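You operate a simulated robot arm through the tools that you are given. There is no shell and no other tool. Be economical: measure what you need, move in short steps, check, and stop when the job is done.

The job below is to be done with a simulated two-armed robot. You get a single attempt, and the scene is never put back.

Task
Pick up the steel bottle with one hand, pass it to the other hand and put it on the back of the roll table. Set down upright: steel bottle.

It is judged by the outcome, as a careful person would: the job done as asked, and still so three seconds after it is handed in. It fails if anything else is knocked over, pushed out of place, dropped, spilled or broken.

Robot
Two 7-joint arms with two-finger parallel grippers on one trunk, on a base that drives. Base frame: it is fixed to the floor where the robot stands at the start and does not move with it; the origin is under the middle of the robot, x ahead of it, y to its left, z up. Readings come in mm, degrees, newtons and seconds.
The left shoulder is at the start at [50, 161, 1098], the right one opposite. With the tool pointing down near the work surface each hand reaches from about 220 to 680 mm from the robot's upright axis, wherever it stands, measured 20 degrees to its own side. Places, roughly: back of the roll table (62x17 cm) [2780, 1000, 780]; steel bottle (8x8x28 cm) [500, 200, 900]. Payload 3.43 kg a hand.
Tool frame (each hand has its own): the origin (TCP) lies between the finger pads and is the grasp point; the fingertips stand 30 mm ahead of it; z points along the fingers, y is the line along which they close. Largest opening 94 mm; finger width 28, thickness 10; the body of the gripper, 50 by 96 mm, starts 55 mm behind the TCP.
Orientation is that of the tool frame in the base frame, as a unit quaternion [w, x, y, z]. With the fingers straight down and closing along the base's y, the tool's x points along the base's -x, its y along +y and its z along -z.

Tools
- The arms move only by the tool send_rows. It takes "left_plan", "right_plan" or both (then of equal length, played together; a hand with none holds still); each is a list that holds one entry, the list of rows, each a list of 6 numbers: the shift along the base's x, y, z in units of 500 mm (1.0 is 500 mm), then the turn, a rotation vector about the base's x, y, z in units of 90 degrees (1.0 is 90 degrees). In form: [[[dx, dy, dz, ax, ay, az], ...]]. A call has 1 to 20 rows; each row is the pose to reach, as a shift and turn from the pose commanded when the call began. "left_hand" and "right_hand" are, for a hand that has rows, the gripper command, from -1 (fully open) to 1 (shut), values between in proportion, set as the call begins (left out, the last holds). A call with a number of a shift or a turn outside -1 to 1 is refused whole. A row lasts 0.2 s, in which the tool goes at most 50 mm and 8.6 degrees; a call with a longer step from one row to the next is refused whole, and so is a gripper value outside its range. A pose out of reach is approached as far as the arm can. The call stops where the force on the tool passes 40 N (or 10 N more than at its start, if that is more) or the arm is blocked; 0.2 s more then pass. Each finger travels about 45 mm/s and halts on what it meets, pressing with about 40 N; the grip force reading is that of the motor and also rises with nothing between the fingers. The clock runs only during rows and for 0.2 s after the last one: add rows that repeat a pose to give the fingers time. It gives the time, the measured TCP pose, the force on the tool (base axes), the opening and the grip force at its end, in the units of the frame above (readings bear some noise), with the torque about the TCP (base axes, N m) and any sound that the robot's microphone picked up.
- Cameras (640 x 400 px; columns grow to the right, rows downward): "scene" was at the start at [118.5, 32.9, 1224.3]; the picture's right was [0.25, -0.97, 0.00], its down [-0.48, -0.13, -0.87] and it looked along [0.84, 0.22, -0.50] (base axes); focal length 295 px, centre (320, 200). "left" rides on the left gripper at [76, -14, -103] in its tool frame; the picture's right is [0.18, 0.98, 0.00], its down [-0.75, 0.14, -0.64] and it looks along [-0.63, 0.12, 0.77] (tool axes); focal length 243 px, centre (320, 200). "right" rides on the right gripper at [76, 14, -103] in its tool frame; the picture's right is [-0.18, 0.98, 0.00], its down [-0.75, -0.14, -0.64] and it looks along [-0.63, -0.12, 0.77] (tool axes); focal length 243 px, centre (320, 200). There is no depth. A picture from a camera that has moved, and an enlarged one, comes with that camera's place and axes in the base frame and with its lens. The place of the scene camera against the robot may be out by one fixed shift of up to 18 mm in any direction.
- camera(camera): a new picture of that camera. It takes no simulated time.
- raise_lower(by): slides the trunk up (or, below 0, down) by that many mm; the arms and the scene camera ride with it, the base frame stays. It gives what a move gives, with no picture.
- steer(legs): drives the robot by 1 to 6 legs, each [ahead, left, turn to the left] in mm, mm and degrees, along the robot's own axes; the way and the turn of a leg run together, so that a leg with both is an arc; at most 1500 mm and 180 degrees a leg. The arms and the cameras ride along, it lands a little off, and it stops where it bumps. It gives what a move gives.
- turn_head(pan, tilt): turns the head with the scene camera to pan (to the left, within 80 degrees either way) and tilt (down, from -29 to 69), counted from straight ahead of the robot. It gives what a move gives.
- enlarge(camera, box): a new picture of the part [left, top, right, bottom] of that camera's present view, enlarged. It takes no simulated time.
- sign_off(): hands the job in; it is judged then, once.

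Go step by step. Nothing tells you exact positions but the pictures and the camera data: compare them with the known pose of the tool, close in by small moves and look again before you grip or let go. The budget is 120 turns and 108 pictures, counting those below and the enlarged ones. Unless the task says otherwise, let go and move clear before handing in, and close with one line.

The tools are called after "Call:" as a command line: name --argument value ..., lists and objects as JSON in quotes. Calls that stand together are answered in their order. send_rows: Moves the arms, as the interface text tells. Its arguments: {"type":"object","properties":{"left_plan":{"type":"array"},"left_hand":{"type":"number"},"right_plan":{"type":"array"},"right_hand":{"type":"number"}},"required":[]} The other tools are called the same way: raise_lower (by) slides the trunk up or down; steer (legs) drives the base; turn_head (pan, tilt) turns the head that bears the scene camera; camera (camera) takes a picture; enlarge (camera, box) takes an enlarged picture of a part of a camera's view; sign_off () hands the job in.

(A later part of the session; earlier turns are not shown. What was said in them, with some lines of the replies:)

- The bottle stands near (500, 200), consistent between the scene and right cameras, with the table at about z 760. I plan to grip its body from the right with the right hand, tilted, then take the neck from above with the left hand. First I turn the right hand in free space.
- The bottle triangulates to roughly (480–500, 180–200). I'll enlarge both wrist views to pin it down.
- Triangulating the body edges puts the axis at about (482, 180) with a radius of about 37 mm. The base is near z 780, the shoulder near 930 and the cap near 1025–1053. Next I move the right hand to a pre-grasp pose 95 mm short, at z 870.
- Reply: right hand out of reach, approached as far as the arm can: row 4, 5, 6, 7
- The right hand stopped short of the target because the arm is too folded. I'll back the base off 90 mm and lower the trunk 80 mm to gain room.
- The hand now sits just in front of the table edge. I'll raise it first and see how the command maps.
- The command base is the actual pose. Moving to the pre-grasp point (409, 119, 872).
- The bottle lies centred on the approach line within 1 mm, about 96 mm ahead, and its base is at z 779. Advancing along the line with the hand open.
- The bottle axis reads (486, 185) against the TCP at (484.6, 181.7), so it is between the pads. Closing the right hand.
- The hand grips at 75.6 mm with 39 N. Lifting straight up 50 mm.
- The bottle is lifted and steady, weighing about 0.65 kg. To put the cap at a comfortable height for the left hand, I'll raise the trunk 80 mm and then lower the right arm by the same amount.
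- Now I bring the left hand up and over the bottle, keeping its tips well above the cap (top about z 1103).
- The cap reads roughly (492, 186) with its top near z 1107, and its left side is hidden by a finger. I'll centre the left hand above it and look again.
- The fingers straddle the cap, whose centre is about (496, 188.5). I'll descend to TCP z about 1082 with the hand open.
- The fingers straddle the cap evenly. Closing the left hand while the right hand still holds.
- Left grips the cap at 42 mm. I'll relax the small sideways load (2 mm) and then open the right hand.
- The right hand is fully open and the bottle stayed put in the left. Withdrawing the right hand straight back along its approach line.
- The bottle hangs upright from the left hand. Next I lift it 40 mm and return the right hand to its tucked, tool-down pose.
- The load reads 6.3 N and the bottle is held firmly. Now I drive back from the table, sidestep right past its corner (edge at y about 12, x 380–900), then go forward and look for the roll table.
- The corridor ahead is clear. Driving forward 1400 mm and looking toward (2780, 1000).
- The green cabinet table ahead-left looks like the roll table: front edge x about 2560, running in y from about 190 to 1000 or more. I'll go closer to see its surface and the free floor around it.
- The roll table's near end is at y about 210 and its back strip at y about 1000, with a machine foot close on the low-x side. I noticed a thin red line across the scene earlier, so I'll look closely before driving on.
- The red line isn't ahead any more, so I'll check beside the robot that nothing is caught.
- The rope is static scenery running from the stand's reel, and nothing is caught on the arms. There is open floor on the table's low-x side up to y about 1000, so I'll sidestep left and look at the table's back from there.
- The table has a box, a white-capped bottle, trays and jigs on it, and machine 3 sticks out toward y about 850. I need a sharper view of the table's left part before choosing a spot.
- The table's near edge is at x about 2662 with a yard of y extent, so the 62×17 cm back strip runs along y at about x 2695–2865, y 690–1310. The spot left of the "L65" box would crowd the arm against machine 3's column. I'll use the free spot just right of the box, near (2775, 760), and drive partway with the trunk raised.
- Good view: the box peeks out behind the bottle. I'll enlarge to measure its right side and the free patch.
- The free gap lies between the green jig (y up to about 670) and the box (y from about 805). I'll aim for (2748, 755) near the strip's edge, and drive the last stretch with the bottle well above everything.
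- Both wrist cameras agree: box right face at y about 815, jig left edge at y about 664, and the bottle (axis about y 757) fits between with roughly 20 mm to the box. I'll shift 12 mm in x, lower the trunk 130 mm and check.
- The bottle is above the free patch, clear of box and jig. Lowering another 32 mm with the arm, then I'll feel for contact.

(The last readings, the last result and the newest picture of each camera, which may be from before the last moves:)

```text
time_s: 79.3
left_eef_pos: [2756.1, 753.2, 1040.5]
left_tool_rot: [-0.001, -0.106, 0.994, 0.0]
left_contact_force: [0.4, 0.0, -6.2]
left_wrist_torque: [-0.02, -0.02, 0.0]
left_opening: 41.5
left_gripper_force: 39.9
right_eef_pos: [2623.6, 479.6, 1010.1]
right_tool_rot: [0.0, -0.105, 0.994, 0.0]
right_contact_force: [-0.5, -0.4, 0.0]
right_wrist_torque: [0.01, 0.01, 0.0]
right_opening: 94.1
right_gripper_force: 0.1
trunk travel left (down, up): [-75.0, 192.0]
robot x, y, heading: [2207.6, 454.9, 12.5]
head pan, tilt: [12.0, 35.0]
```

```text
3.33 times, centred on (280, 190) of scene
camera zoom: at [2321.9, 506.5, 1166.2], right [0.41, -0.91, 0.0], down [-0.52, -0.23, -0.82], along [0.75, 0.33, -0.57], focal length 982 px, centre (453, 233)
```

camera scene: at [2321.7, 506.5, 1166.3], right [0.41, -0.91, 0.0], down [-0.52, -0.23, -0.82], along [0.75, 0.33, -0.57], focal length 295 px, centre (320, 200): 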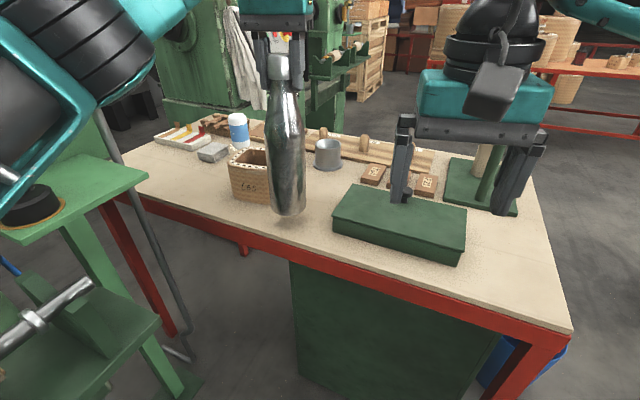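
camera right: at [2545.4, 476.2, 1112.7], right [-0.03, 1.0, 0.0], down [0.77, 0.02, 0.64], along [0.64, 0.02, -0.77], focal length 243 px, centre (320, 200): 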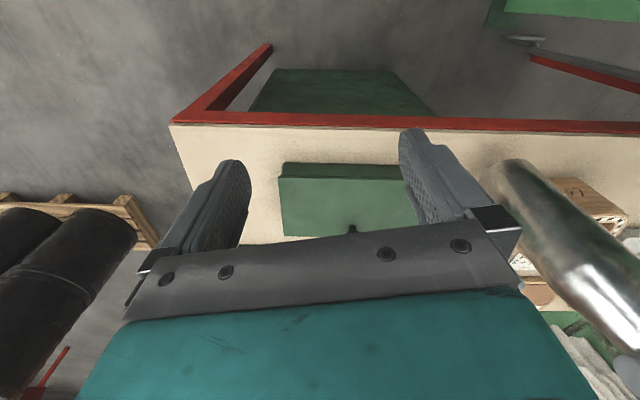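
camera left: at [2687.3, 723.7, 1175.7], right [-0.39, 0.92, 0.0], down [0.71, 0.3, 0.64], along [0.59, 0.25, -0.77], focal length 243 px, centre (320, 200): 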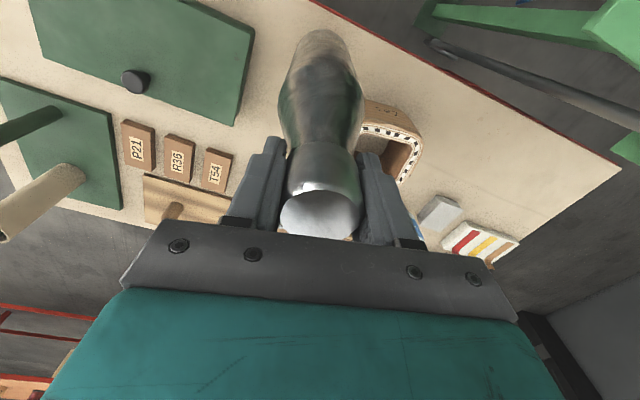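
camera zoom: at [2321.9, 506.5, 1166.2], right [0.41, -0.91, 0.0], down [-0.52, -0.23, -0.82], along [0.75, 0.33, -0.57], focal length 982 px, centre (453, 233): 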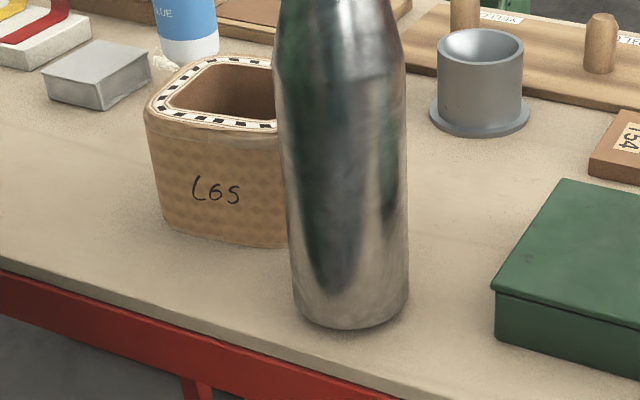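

Very near the surface now. Stepping down in small moves while reading force.

Call:
send_rows --left_plan '[[[0, 0, -0.004, 0, 0, 0], [0, 0, -0.008, 0, 0, 0], [0, 0, -0.008, 0, 0, 0]]]'

Call:
send_rows --left_plan '[[[0, 0, -0.003, 0, 0, 0], [0, 0, -0.006, 0, 0, 0], [0, 0, -0.006, 0, 0, 0]]]'

```text
time_s: 80.1
left_eef_pos: [2756.9, 753.2, 1036.3]
left_tool_rot: [-0.001, -0.106, 0.994, 0.0]
left_contact_force: [-0.1, 1.1, -6.3]
left_wrist_torque: [0.07, -0.1, -0.07]
left_opening: 41.6
left_gripper_force: 39.5
right_eef_pos: [2623.5, 478.8, 1010.0]
right_tool_rot: [0.0, -0.106, 0.994, 0.0]
right_contact_force: [0.2, 0.4, -0.3]
right_wrist_torque: [0.02, 0.0, 0.0]
right_opening: 94.0
right_gripper_force: 0.0
trunk travel left (down, up): [-75.0, 192.0]
robot x, y, heading: [2209.1, 451.2, 12.2]
head pan, tilt: [12.0, 35.0]
```

```text
time_s: 80.9
left_eef_pos: [2755.2, 752.5, 1036.1]
left_tool_rot: [0.001, -0.106, 0.994, 0.001]
left_contact_force: [-1.0, 2.3, 11.8]
left_wrist_torque: [0.54, -0.02, 0.09]
left_opening: 41.9
left_gripper_force: 40.1
right_eef_pos: [2622.2, 479.1, 1010.3]
right_tool_rot: [0.001, -0.106, 0.994, 0.0]
right_contact_force: [0.4, 0.2, -0.3]
right_wrist_torque: [-0.01, -0.01, 0.0]
right_opening: 94.0
right_gripper_force: 0.1
trunk travel left (down, up): [-75.0, 192.0]
robot x, y, heading: [2211.7, 450.6, 12.1]
head pan, tilt: [12.0, 35.0]
```

The bottle touches down at TCP z about 1035. I'll back off 1 mm to relieve the push, check, then open.

Call:
send_rows --left_plan '[[[0, 0, 0.002, 0, 0, 0], [0, 0, 0.002, 0, 0, 0]]]'

Call:
enlarge --camera "scene" --box '[200, 30, 400, 250]'

Call:
camera --camera "right"

```text
time_s: 81.5
left_eef_pos: [2756.0, 752.1, 1037.1]
left_tool_rot: [0.002, -0.107, 0.994, 0.0]
left_contact_force: [1.0, 1.8, 13.8]
left_wrist_torque: [0.71, -0.56, 0.06]
left_opening: 41.5
left_gripper_force: 40.2
right_eef_pos: [2622.3, 478.8, 1010.4]
right_tool_rot: [0.001, -0.106, 0.994, 0.0]
right_contact_force: [-0.9, -0.2, 0.4]
right_wrist_torque: [-0.03, 0.02, 0.01]
right_opening: 93.9
right_gripper_force: 0.1
trunk travel left (down, up): [-75.0, 192.0]
robot x, y, heading: [2212.2, 453.3, 12.1]
head pan, tilt: [12.0, 35.0]
```

```text
1.82 times, centred on (300, 140) of scene
camera zoom: at [2320.4, 505.9, 1166.5], right [0.41, -0.91, 0.0], down [-0.52, -0.23, -0.82], along [0.75, 0.33, -0.57], focal length 536 px, centre (356, 309)
```

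zoom: 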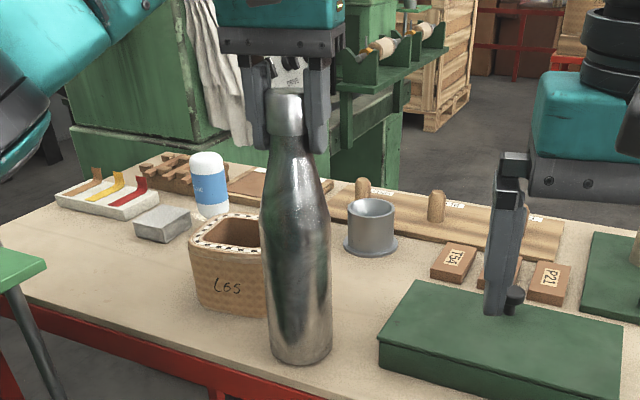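

```text
35 pictures are left
camera right: at [2544.2, 475.6, 1113.3], right [-0.03, 1.0, 0.0], down [0.77, 0.02, 0.64], along [0.64, 0.02, -0.77], focal length 243 px, centre (320, 200)
```

right: 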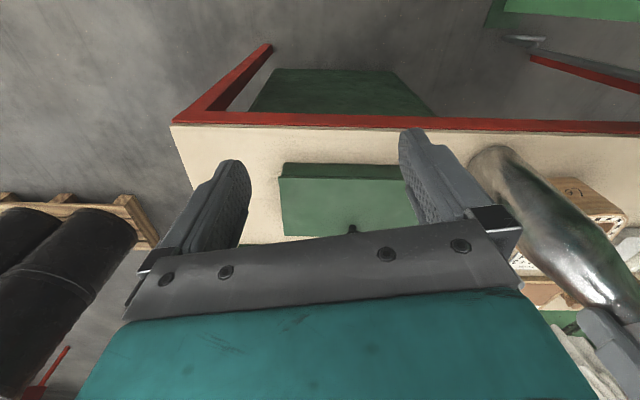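

Still about 14 N of push, so I'll ease up another 1.5 mm.

Call:
send_rows --left_plan '[[[0, 0, 0.003, 0, 0, 0], [0, 0, 0.003, 0, 0, 0]]]'

```text
time_s: 82.1
left_eef_pos: [2757.0, 752.0, 1036.0]
left_tool_rot: [-0.001, -0.106, 0.994, -0.001]
left_contact_force: [2.9, 1.6, 6.7]
left_wrist_torque: [0.54, -0.9, 0.05]
left_opening: 41.8
left_gripper_force: 39.7
right_eef_pos: [2623.6, 478.7, 1009.8]
right_tool_rot: [0.0, -0.106, 0.994, 0.0]
right_contact_force: [-1.1, 0.2, -0.7]
right_wrist_torque: [0.03, -0.04, 0.03]
right_opening: 94.1
right_gripper_force: 0.2
trunk travel left (down, up): [-75.0, 192.0]
robot x, y, heading: [2212.0, 451.8, 12.0]
head pan, tilt: [12.0, 35.0]
```

Light contact now. Opening the left hand while holding position.

Call:
send_rows --left_plan '[[[0, 0, 0, 0, 0, 0], [0, 0, 0, 0, 0, 0], [0, 0, 0, 0, 0, 0], [0, 0, 0, 0, 0, 0], [0, 0, 0, 0, 0, 0], [0, 0, 0, 0, 0, 0], [0, 0, 0, 0, 0, 0]]]' --left_hand -1

Call:
enlarge --camera "scene" --box '[200, 30, 400, 250]'

Call:
camera --camera "left"

```text
time_s: 83.7
left_eef_pos: [2755.9, 753.2, 1035.7]
left_tool_rot: [-0.001, -0.105, 0.994, 0.0]
left_contact_force: [0.4, -0.6, -0.3]
left_wrist_torque: [0.01, 0.0, 0.03]
left_opening: 93.9
left_gripper_force: 0.2
right_eef_pos: [2625.4, 479.2, 1009.5]
right_tool_rot: [-0.001, -0.104, 0.995, -0.001]
right_contact_force: [-0.3, -0.6, 0.7]
right_wrist_torque: [0.01, 0.01, 0.01]
right_opening: 94.0
right_gripper_force: 0.0
trunk travel left (down, up): [-75.0, 192.0]
robot x, y, heading: [2211.3, 449.6, 12.1]
head pan, tilt: [12.0, 35.0]
```

```text
1.82 times, centred on (300, 140) of scene
camera zoom: at [2321.4, 506.3, 1166.3], right [0.41, -0.91, 0.0], down [-0.52, -0.23, -0.82], along [0.75, 0.33, -0.57], focal length 536 px, centre (356, 309)
```

zoom: 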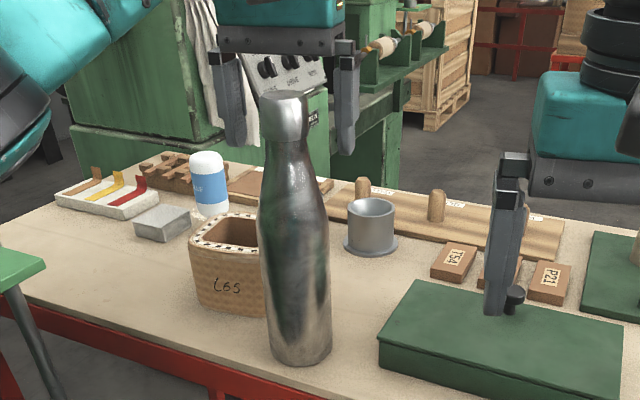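

```text
33 pictures are left
camera left: at [2687.0, 723.2, 1139.6], right [-0.39, 0.92, 0.0], down [0.71, 0.3, 0.64], along [0.59, 0.25, -0.77], focal length 243 px, centre (320, 200)
```

left: 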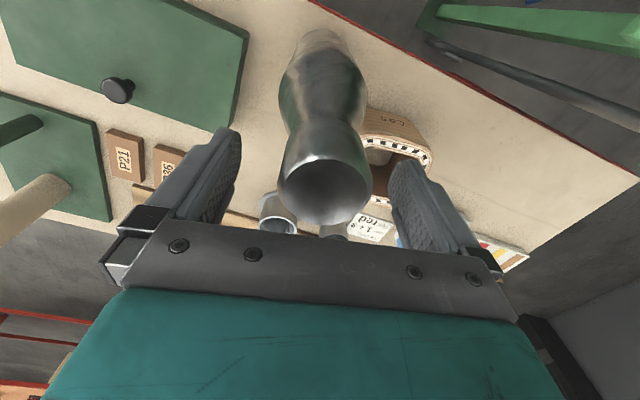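

The bottle stands free between the open fingers. Raising the hand straight up.

Call:
send_rows --left_plan '[[[0, 0, 0.03, 0, 0, 0], [0, 0, 0.07, 0, 0, 0], [0, 0, 0.12, 0, 0, 0], [0, 0, 0.17, 0, 0, 0], [0, 0, 0.22, 0, 0, 0], [0, 0, 0.22, 0, 0, 0]]]'

Call:
camera --camera "scene"

Call:
camera --camera "left"

Call:
camera --camera "right"

```text
time_s: 85.1
left_eef_pos: [2741.5, 746.3, 1129.8]
left_tool_rot: [0.0, -0.106, 0.994, -0.001]
left_contact_force: [0.7, -1.0, 0.1]
left_wrist_torque: [-0.02, 0.01, 0.0]
left_opening: 94.0
left_gripper_force: 0.1
left hand out of reach, approached as far as the arm can: row 4, 5, 6
right_eef_pos: [2624.5, 479.0, 1010.3]
right_tool_rot: [0.0, -0.106, 0.994, 0.0]
right_contact_force: [-0.7, 0.5, -0.4]
right_wrist_torque: [0.02, 0.04, -0.03]
right_opening: 94.2
right_gripper_force: 0.0
trunk travel left (down, up): [-75.0, 192.0]
robot x, y, heading: [2213.3, 452.2, 12.1]
head pan, tilt: [12.0, 35.0]
```

```text
32 pictures are left
camera scene: at [2321.5, 506.3, 1166.3], right [0.41, -0.91, 0.0], down [-0.52, -0.23, -0.82], along [0.75, 0.33, -0.57], focal length 295 px, centre (320, 200)
```

scene: 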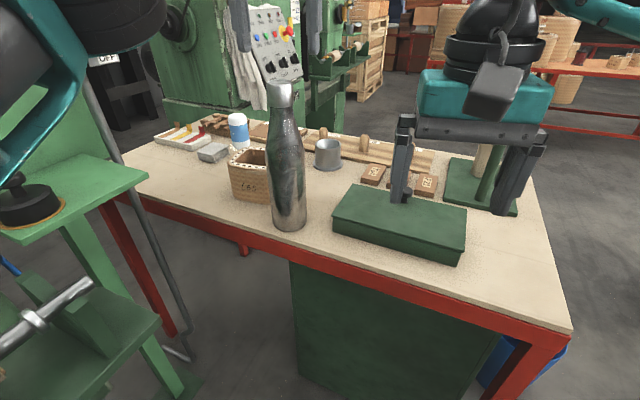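

```text
31 pictures are left
camera left: at [2673.1, 716.5, 1232.1], right [-0.39, 0.92, 0.0], down [0.71, 0.3, 0.64], along [0.59, 0.25, -0.77], focal length 243 px, centre (320, 200)
```

left: 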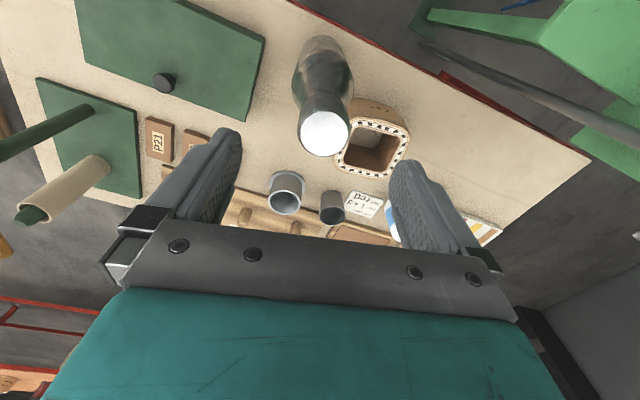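

```text
30 pictures are left
camera right: at [2545.2, 476.0, 1112.8], right [-0.03, 1.0, 0.0], down [0.77, 0.02, 0.64], along [0.64, 0.02, -0.77], focal length 243 px, centre (320, 200)
```

right: 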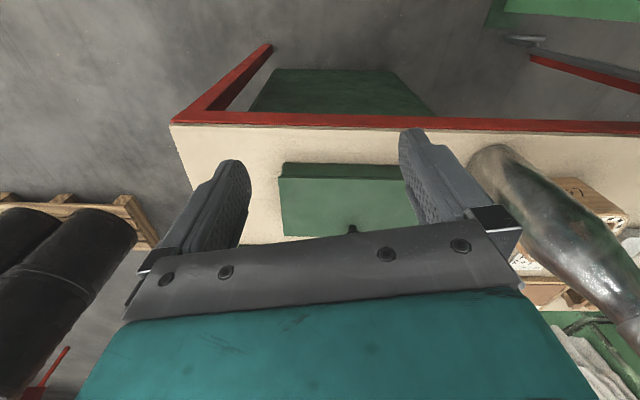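

The bottle stands upright at about (2743, 752), only about 10 mm inside the strip's near-edge limit by my estimate. For a safer margin I'll regrip and move it about 27 mm further onto the strip.

Call:
send_rows --left_plan '[[[0.003, 0.007, -0.03, 0, 0, 0], [0.003, 0.007, -0.07, 0, 0, 0], [0.003, 0.007, -0.11, 0, 0, 0], [0.003, 0.007, -0.15, 0, 0, 0], [0.003, 0.007, -0.187, 0, 0, 0], [0.003, 0.007, -0.187, 0, 0, 0]]]'

Call:
camera --camera "left"

Call:
enlarge --camera "scene" --box '[200, 30, 400, 250]'

```text
time_s: 86.5
left_eef_pos: [2743.4, 748.8, 1035.8]
left_tool_rot: [-0.001, -0.106, 0.994, 0.0]
left_contact_force: [-0.2, 0.5, 0.6]
left_wrist_torque: [0.01, 0.02, -0.01]
left_opening: 94.1
left_gripper_force: 0.0
right_eef_pos: [2623.9, 479.8, 1009.8]
right_tool_rot: [0.0, -0.105, 0.994, 0.0]
right_contact_force: [0.0, 0.6, 0.3]
right_wrist_torque: [0.01, 0.0, -0.01]
right_opening: 94.0
right_gripper_force: 0.0
trunk travel left (down, up): [-75.0, 192.0]
robot x, y, heading: [2209.6, 449.5, 11.9]
head pan, tilt: [12.0, 35.0]
```

```text
29 pictures are left
camera left: at [2674.6, 720.1, 1138.2], right [-0.39, 0.92, 0.0], down [0.71, 0.3, 0.64], along [0.59, 0.25, -0.77], focal length 243 px, centre (320, 200)
```

left: 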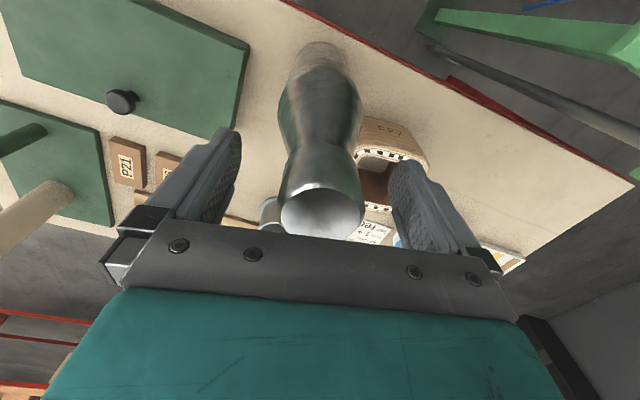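

```text
1.82 times, centred on (300, 140) of scene
camera zoom: at [2321.4, 506.3, 1166.3], right [0.41, -0.91, 0.0], down [-0.52, -0.23, -0.82], along [0.75, 0.33, -0.57], focal length 536 px, centre (356, 309)
```

zoom: 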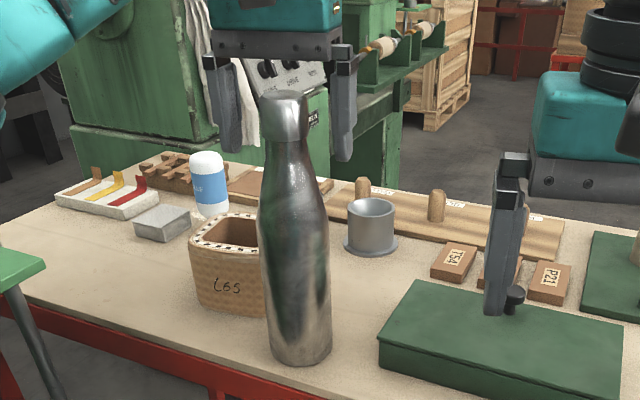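

The cap is centred between the fingers. Closing, then lifting 15 mm.

Call:
send_rows --left_plan '[[[0, 0, 0, 0, 0, 0], [0, 0, 0, 0, 0, 0], [0, 0, 0, 0, 0, 0], [0, 0, 0, 0, 0, 0], [0, 0, 0, 0, 0, 0], [0, 0, 0, 0, 0, 0], [0, 0, 0, 0, 0, 0], [0, 0, 0.015, 0, 0, 0], [0, 0, 0.03, 0, 0, 0], [0, 0, 0.03, 0, 0, 0]]]' --left_hand 1

Call:
enlarge --camera "scene" --box '[200, 30, 400, 250]'

```text
time_s: 88.7
left_eef_pos: [2743.8, 750.3, 1049.1]
left_tool_rot: [-0.002, -0.105, 0.994, 0.0]
left_contact_force: [0.0, -1.3, -6.3]
left_wrist_torque: [0.01, 0.0, -0.02]
left_opening: 41.6
left_gripper_force: 40.6
right_eef_pos: [2623.5, 479.3, 1011.1]
right_tool_rot: [0.0, -0.105, 0.994, 0.0]
right_contact_force: [-0.4, 0.1, 0.9]
right_wrist_torque: [0.02, -0.01, 0.03]
right_opening: 94.0
right_gripper_force: 0.1
trunk travel left (down, up): [-75.0, 192.0]
robot x, y, heading: [2210.3, 453.6, 12.0]
head pan, tilt: [12.0, 35.0]
```

```text
1.82 times, centred on (300, 140) of scene
camera zoom: at [2321.9, 506.5, 1166.2], right [0.41, -0.91, 0.0], down [-0.52, -0.23, -0.82], along [0.75, 0.33, -0.57], focal length 536 px, centre (356, 309)
```

zoom: 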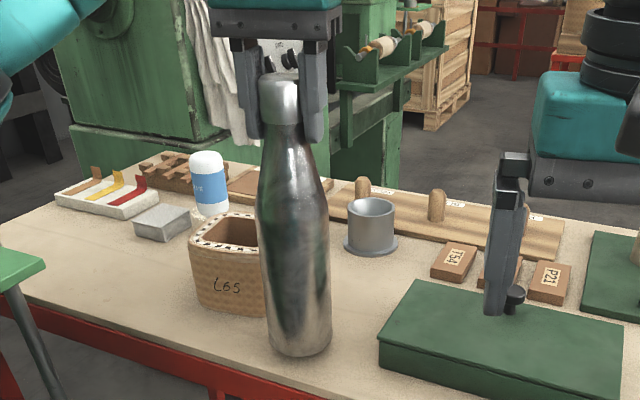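

Held, 14 mm clear of the table. Moving +28 mm in x and +4 mm in y.

Call:
send_rows --left_plan '[[[0.014, 0.002, 0, 0, 0, 0], [0.028, 0.004, 0, 0, 0, 0], [0.042, 0.006, 0, 0, 0, 0], [0.056, 0.008, 0, 0, 0, 0], [0.056, 0.008, 0, 0, 0, 0]]]'

Call:
enlarge --camera "scene" --box '[200, 30, 400, 250]'

Call:
camera --camera "left"

Call:
camera --camera "right"

```text
time_s: 89.9
left_eef_pos: [2773.5, 754.5, 1049.6]
left_tool_rot: [-0.001, -0.106, 0.994, 0.0]
left_contact_force: [-0.5, 0.1, -6.2]
left_wrist_torque: [0.02, 0.03, 0.0]
left_opening: 41.6
left_gripper_force: 40.0
right_eef_pos: [2623.4, 479.4, 1010.1]
right_tool_rot: [0.0, -0.105, 0.995, 0.0]
right_contact_force: [0.0, -0.4, 0.4]
right_wrist_torque: [-0.01, 0.01, -0.04]
right_opening: 93.9
right_gripper_force: 0.0
trunk travel left (down, up): [-75.0, 192.0]
robot x, y, heading: [2209.8, 450.3, 12.2]
head pan, tilt: [12.0, 35.0]
```

```text
1.82 times, centred on (300, 140) of scene
camera zoom: at [2321.9, 506.6, 1166.2], right [0.41, -0.91, 0.0], down [-0.52, -0.23, -0.82], along [0.75, 0.33, -0.57], focal length 536 px, centre (356, 309)
```

zoom: 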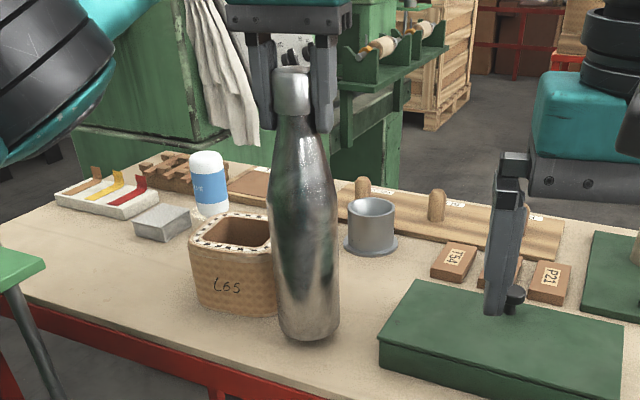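

```text
25 pictures are left
camera left: at [2703.1, 724.5, 1152.5], right [-0.39, 0.92, 0.0], down [0.71, 0.3, 0.64], along [0.59, 0.25, -0.77], focal length 243 px, centre (320, 200)
```

left: 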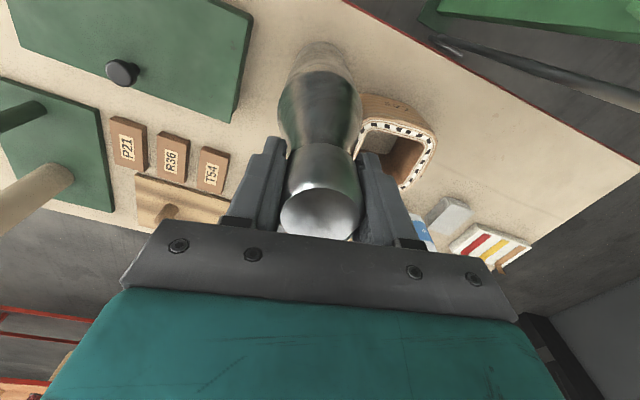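

```text
24 pictures are left
camera right: at [2545.6, 476.2, 1112.6], right [-0.03, 1.0, 0.0], down [0.77, 0.02, 0.64], along [0.64, 0.02, -0.77], focal length 243 px, centre (320, 200)
```

right: 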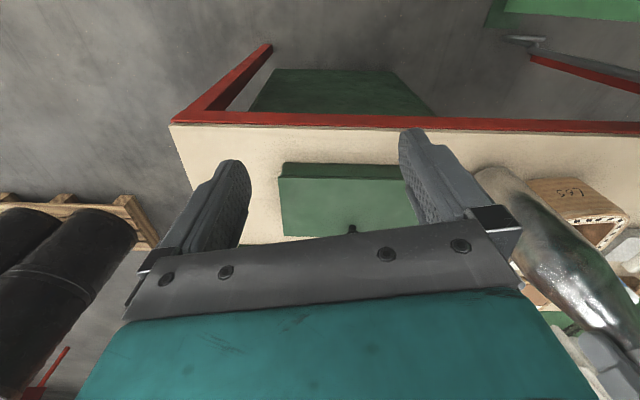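

Clear of the box by about 20 mm. Lowering to the same touchdown height.

Call:
send_rows --left_plan '[[[0, 0, -0.01, 0, 0, 0], [0, 0, -0.018, 0, 0, 0], [0, 0, -0.025, 0, 0, 0], [0, 0, -0.027, 0, 0, 0], [0, 0, -0.027, 0, 0, 0]]]'

```text
time_s: 91.1
left_eef_pos: [2772.7, 753.6, 1036.7]
left_tool_rot: [-0.001, -0.106, 0.994, -0.001]
left_contact_force: [0.0, 0.3, -6.7]
left_wrist_torque: [-0.01, 0.01, 0.01]
left_opening: 41.7
left_gripper_force: 39.7
right_eef_pos: [2624.5, 479.1, 1010.5]
right_tool_rot: [-0.001, -0.105, 0.994, 0.0]
right_contact_force: [0.5, -0.8, -0.3]
right_wrist_torque: [-0.01, -0.01, -0.02]
right_opening: 93.7
right_gripper_force: 0.1
trunk travel left (down, up): [-75.0, 192.0]
robot x, y, heading: [2208.0, 454.1, 11.8]
head pan, tilt: [12.0, 35.0]
```

Call:
send_rows --left_plan '[[[0, 0, -0.002, 0, 0, 0], [0, 0, -0.002, 0, 0, 0]]]'

```text
time_s: 91.7
left_eef_pos: [2773.6, 753.3, 1035.1]
left_tool_rot: [-0.001, -0.105, 0.994, 0.0]
left_contact_force: [0.5, 0.3, -5.2]
left_wrist_torque: [0.09, 0.02, 0.02]
left_opening: 41.5
left_gripper_force: 39.8
right_eef_pos: [2625.0, 479.4, 1010.2]
right_tool_rot: [-0.001, -0.105, 0.994, 0.0]
right_contact_force: [-0.8, 0.2, -0.8]
right_wrist_torque: [0.01, 0.0, -0.01]
right_opening: 93.9
right_gripper_force: 0.1
trunk travel left (down, up): [-75.0, 192.0]
robot x, y, heading: [2209.1, 453.0, 12.2]
head pan, tilt: [12.0, 35.0]
```

The force is just starting to drop, so the base is at the surface. One more millimetre.

Call:
send_rows --left_plan '[[[0, 0, -0.002, 0, 0, 0], [0, 0, -0.002, 0, 0, 0]]]'

```text
time_s: 92.3
left_eef_pos: [2771.4, 753.3, 1034.3]
left_tool_rot: [0.001, -0.106, 0.994, 0.0]
left_contact_force: [-0.6, 0.6, -0.1]
left_wrist_torque: [0.06, 0.17, -0.01]
left_opening: 41.9
left_gripper_force: 39.2
right_eef_pos: [2622.7, 478.2, 1010.3]
right_tool_rot: [0.0, -0.105, 0.994, 0.0]
right_contact_force: [0.1, 0.3, 0.2]
right_wrist_torque: [-0.01, 0.01, 0.01]
right_opening: 94.0
right_gripper_force: 0.1
trunk travel left (down, up): [-75.0, 192.0]
robot x, y, heading: [2211.3, 452.9, 12.0]
head pan, tilt: [12.0, 35.0]
```

The table now carries the bottle's weight. Opening the hand and then rising straight up.

Call:
send_rows --left_plan '[[[0, 0, 0, 0, 0, 0], [0, 0, 0, 0, 0, 0], [0, 0, 0, 0, 0, 0], [0, 0, 0, 0, 0, 0], [0, 0, 0, 0, 0, 0], [0, 0, 0, 0, 0, 0], [0, 0, 0, 0, 0, 0]]]' --left_hand -1

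Call:
raise_lower --by 120

Call:
camera --camera "scene"

Call:
camera --camera "left"

```text
time_s: 93.9
left_eef_pos: [2771.6, 753.6, 1034.3]
left_tool_rot: [0.0, -0.105, 0.994, 0.0]
left_contact_force: [-0.1, -0.8, 0.1]
left_wrist_torque: [-0.03, -0.02, 0.0]
left_opening: 93.9
left_gripper_force: 0.1
right_eef_pos: [2624.5, 478.0, 1009.8]
right_tool_rot: [0.0, -0.106, 0.994, 0.001]
right_contact_force: [1.0, -0.1, 0.2]
right_wrist_torque: [-0.05, 0.02, 0.01]
right_opening: 94.1
right_gripper_force: 0.1
trunk travel left (down, up): [-75.0, 192.0]
robot x, y, heading: [2209.5, 452.2, 11.9]
head pan, tilt: [12.0, 35.0]
```

```text
time_s: 95.4
left_eef_pos: [2771.6, 755.0, 1153.8]
left_tool_rot: [-0.001, -0.106, 0.994, -0.001]
left_contact_force: [0.4, 0.2, -0.2]
left_wrist_torque: [0.01, -0.01, 0.0]
left_opening: 93.9
left_gripper_force: 0.1
right_eef_pos: [2624.2, 479.0, 1130.6]
right_tool_rot: [0.0, -0.106, 0.994, -0.001]
right_contact_force: [-0.1, -0.2, 0.1]
right_wrist_torque: [0.0, 0.04, -0.03]
right_opening: 94.0
right_gripper_force: 0.1
trunk travel left (down, up): [-195.0, 72.0]
robot x, y, heading: [2213.2, 450.9, 12.2]
head pan, tilt: [12.0, 35.0]
```

```text
23 pictures are left
camera scene: at [2321.6, 506.3, 1286.2], right [0.41, -0.91, 0.0], down [-0.52, -0.23, -0.82], along [0.75, 0.33, -0.57], focal length 295 px, centre (320, 200)
```

scene: 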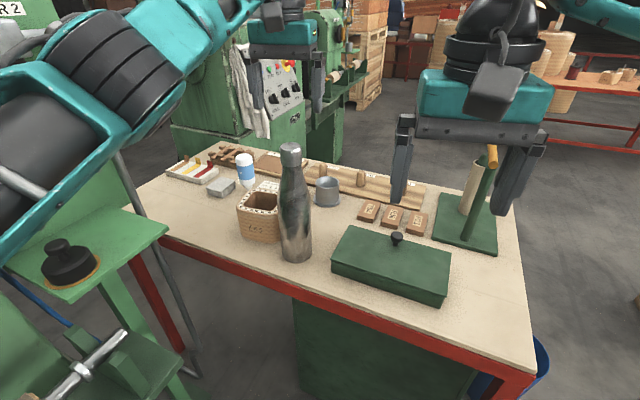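

```text
22 pictures are left
camera left: at [2702.6, 724.5, 1257.6], right [-0.39, 0.92, 0.0], down [0.71, 0.3, 0.64], along [0.59, 0.25, -0.77], focal length 243 px, centre (320, 200)
```

left: 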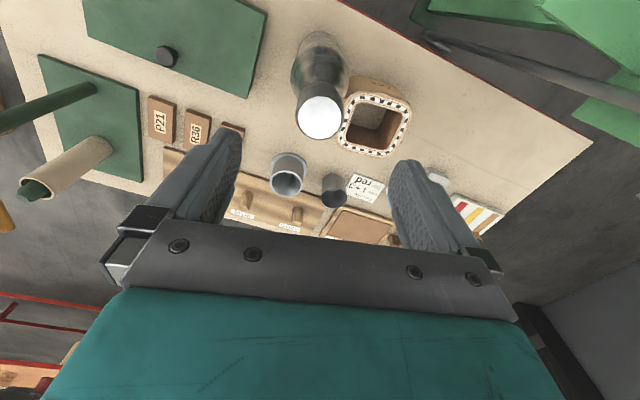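

The bottle stands upright next to the undisturbed box. I'll back the robot away 200 mm for a last look.

Call:
steer --legs '[[-200, 0, 0]]'

Call:
camera --camera "scene"

```text
time_s: 97.0
left_eef_pos: [2575.0, 711.5, 1154.8]
left_tool_rot: [-0.001, -0.105, 0.994, 0.0]
left_contact_force: [-0.8, 1.1, -0.2]
left_wrist_torque: [0.0, 0.01, -0.02]
left_opening: 93.9
left_gripper_force: 0.1
right_eef_pos: [2427.9, 436.2, 1130.6]
right_tool_rot: [0.0, -0.105, 0.994, 0.001]
right_contact_force: [-0.6, 0.0, 0.0]
right_wrist_torque: [0.01, 0.0, 0.02]
right_opening: 93.9
right_gripper_force: 0.1
trunk travel left (down, up): [-195.0, 72.0]
robot x, y, heading: [2018.2, 409.0, 12.0]
head pan, tilt: [12.0, 35.0]
```

```text
21 pictures are left
camera scene: at [2125.9, 464.4, 1286.4], right [0.41, -0.91, 0.0], down [-0.52, -0.23, -0.82], along [0.75, 0.33, -0.57], focal length 295 px, centre (320, 200)
```

scene: 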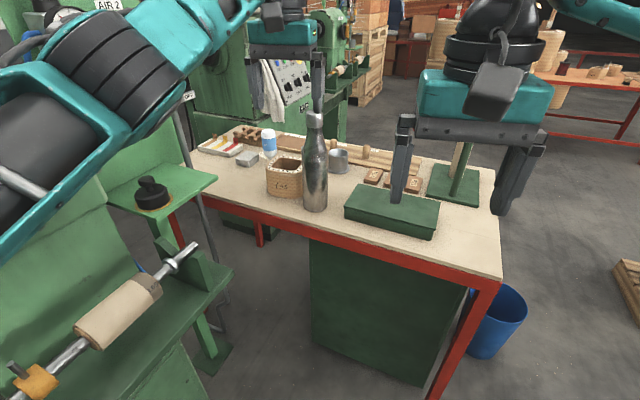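

The bottle stands upright at the back of the roll table, nothing else has moved, and both hands are clear. Handing in.

Call:
sign_off

```text
The job is handed in.
```

The right hand picked up the steel bottle and passed it to the left, which set it upright at the back of the roll table at about (2771, 753). Nothing else looked disturbed in the last picture. I inferred the edges of the back area from your rough coordinates; the bottle should sit about 25 mm inside the nearest one.
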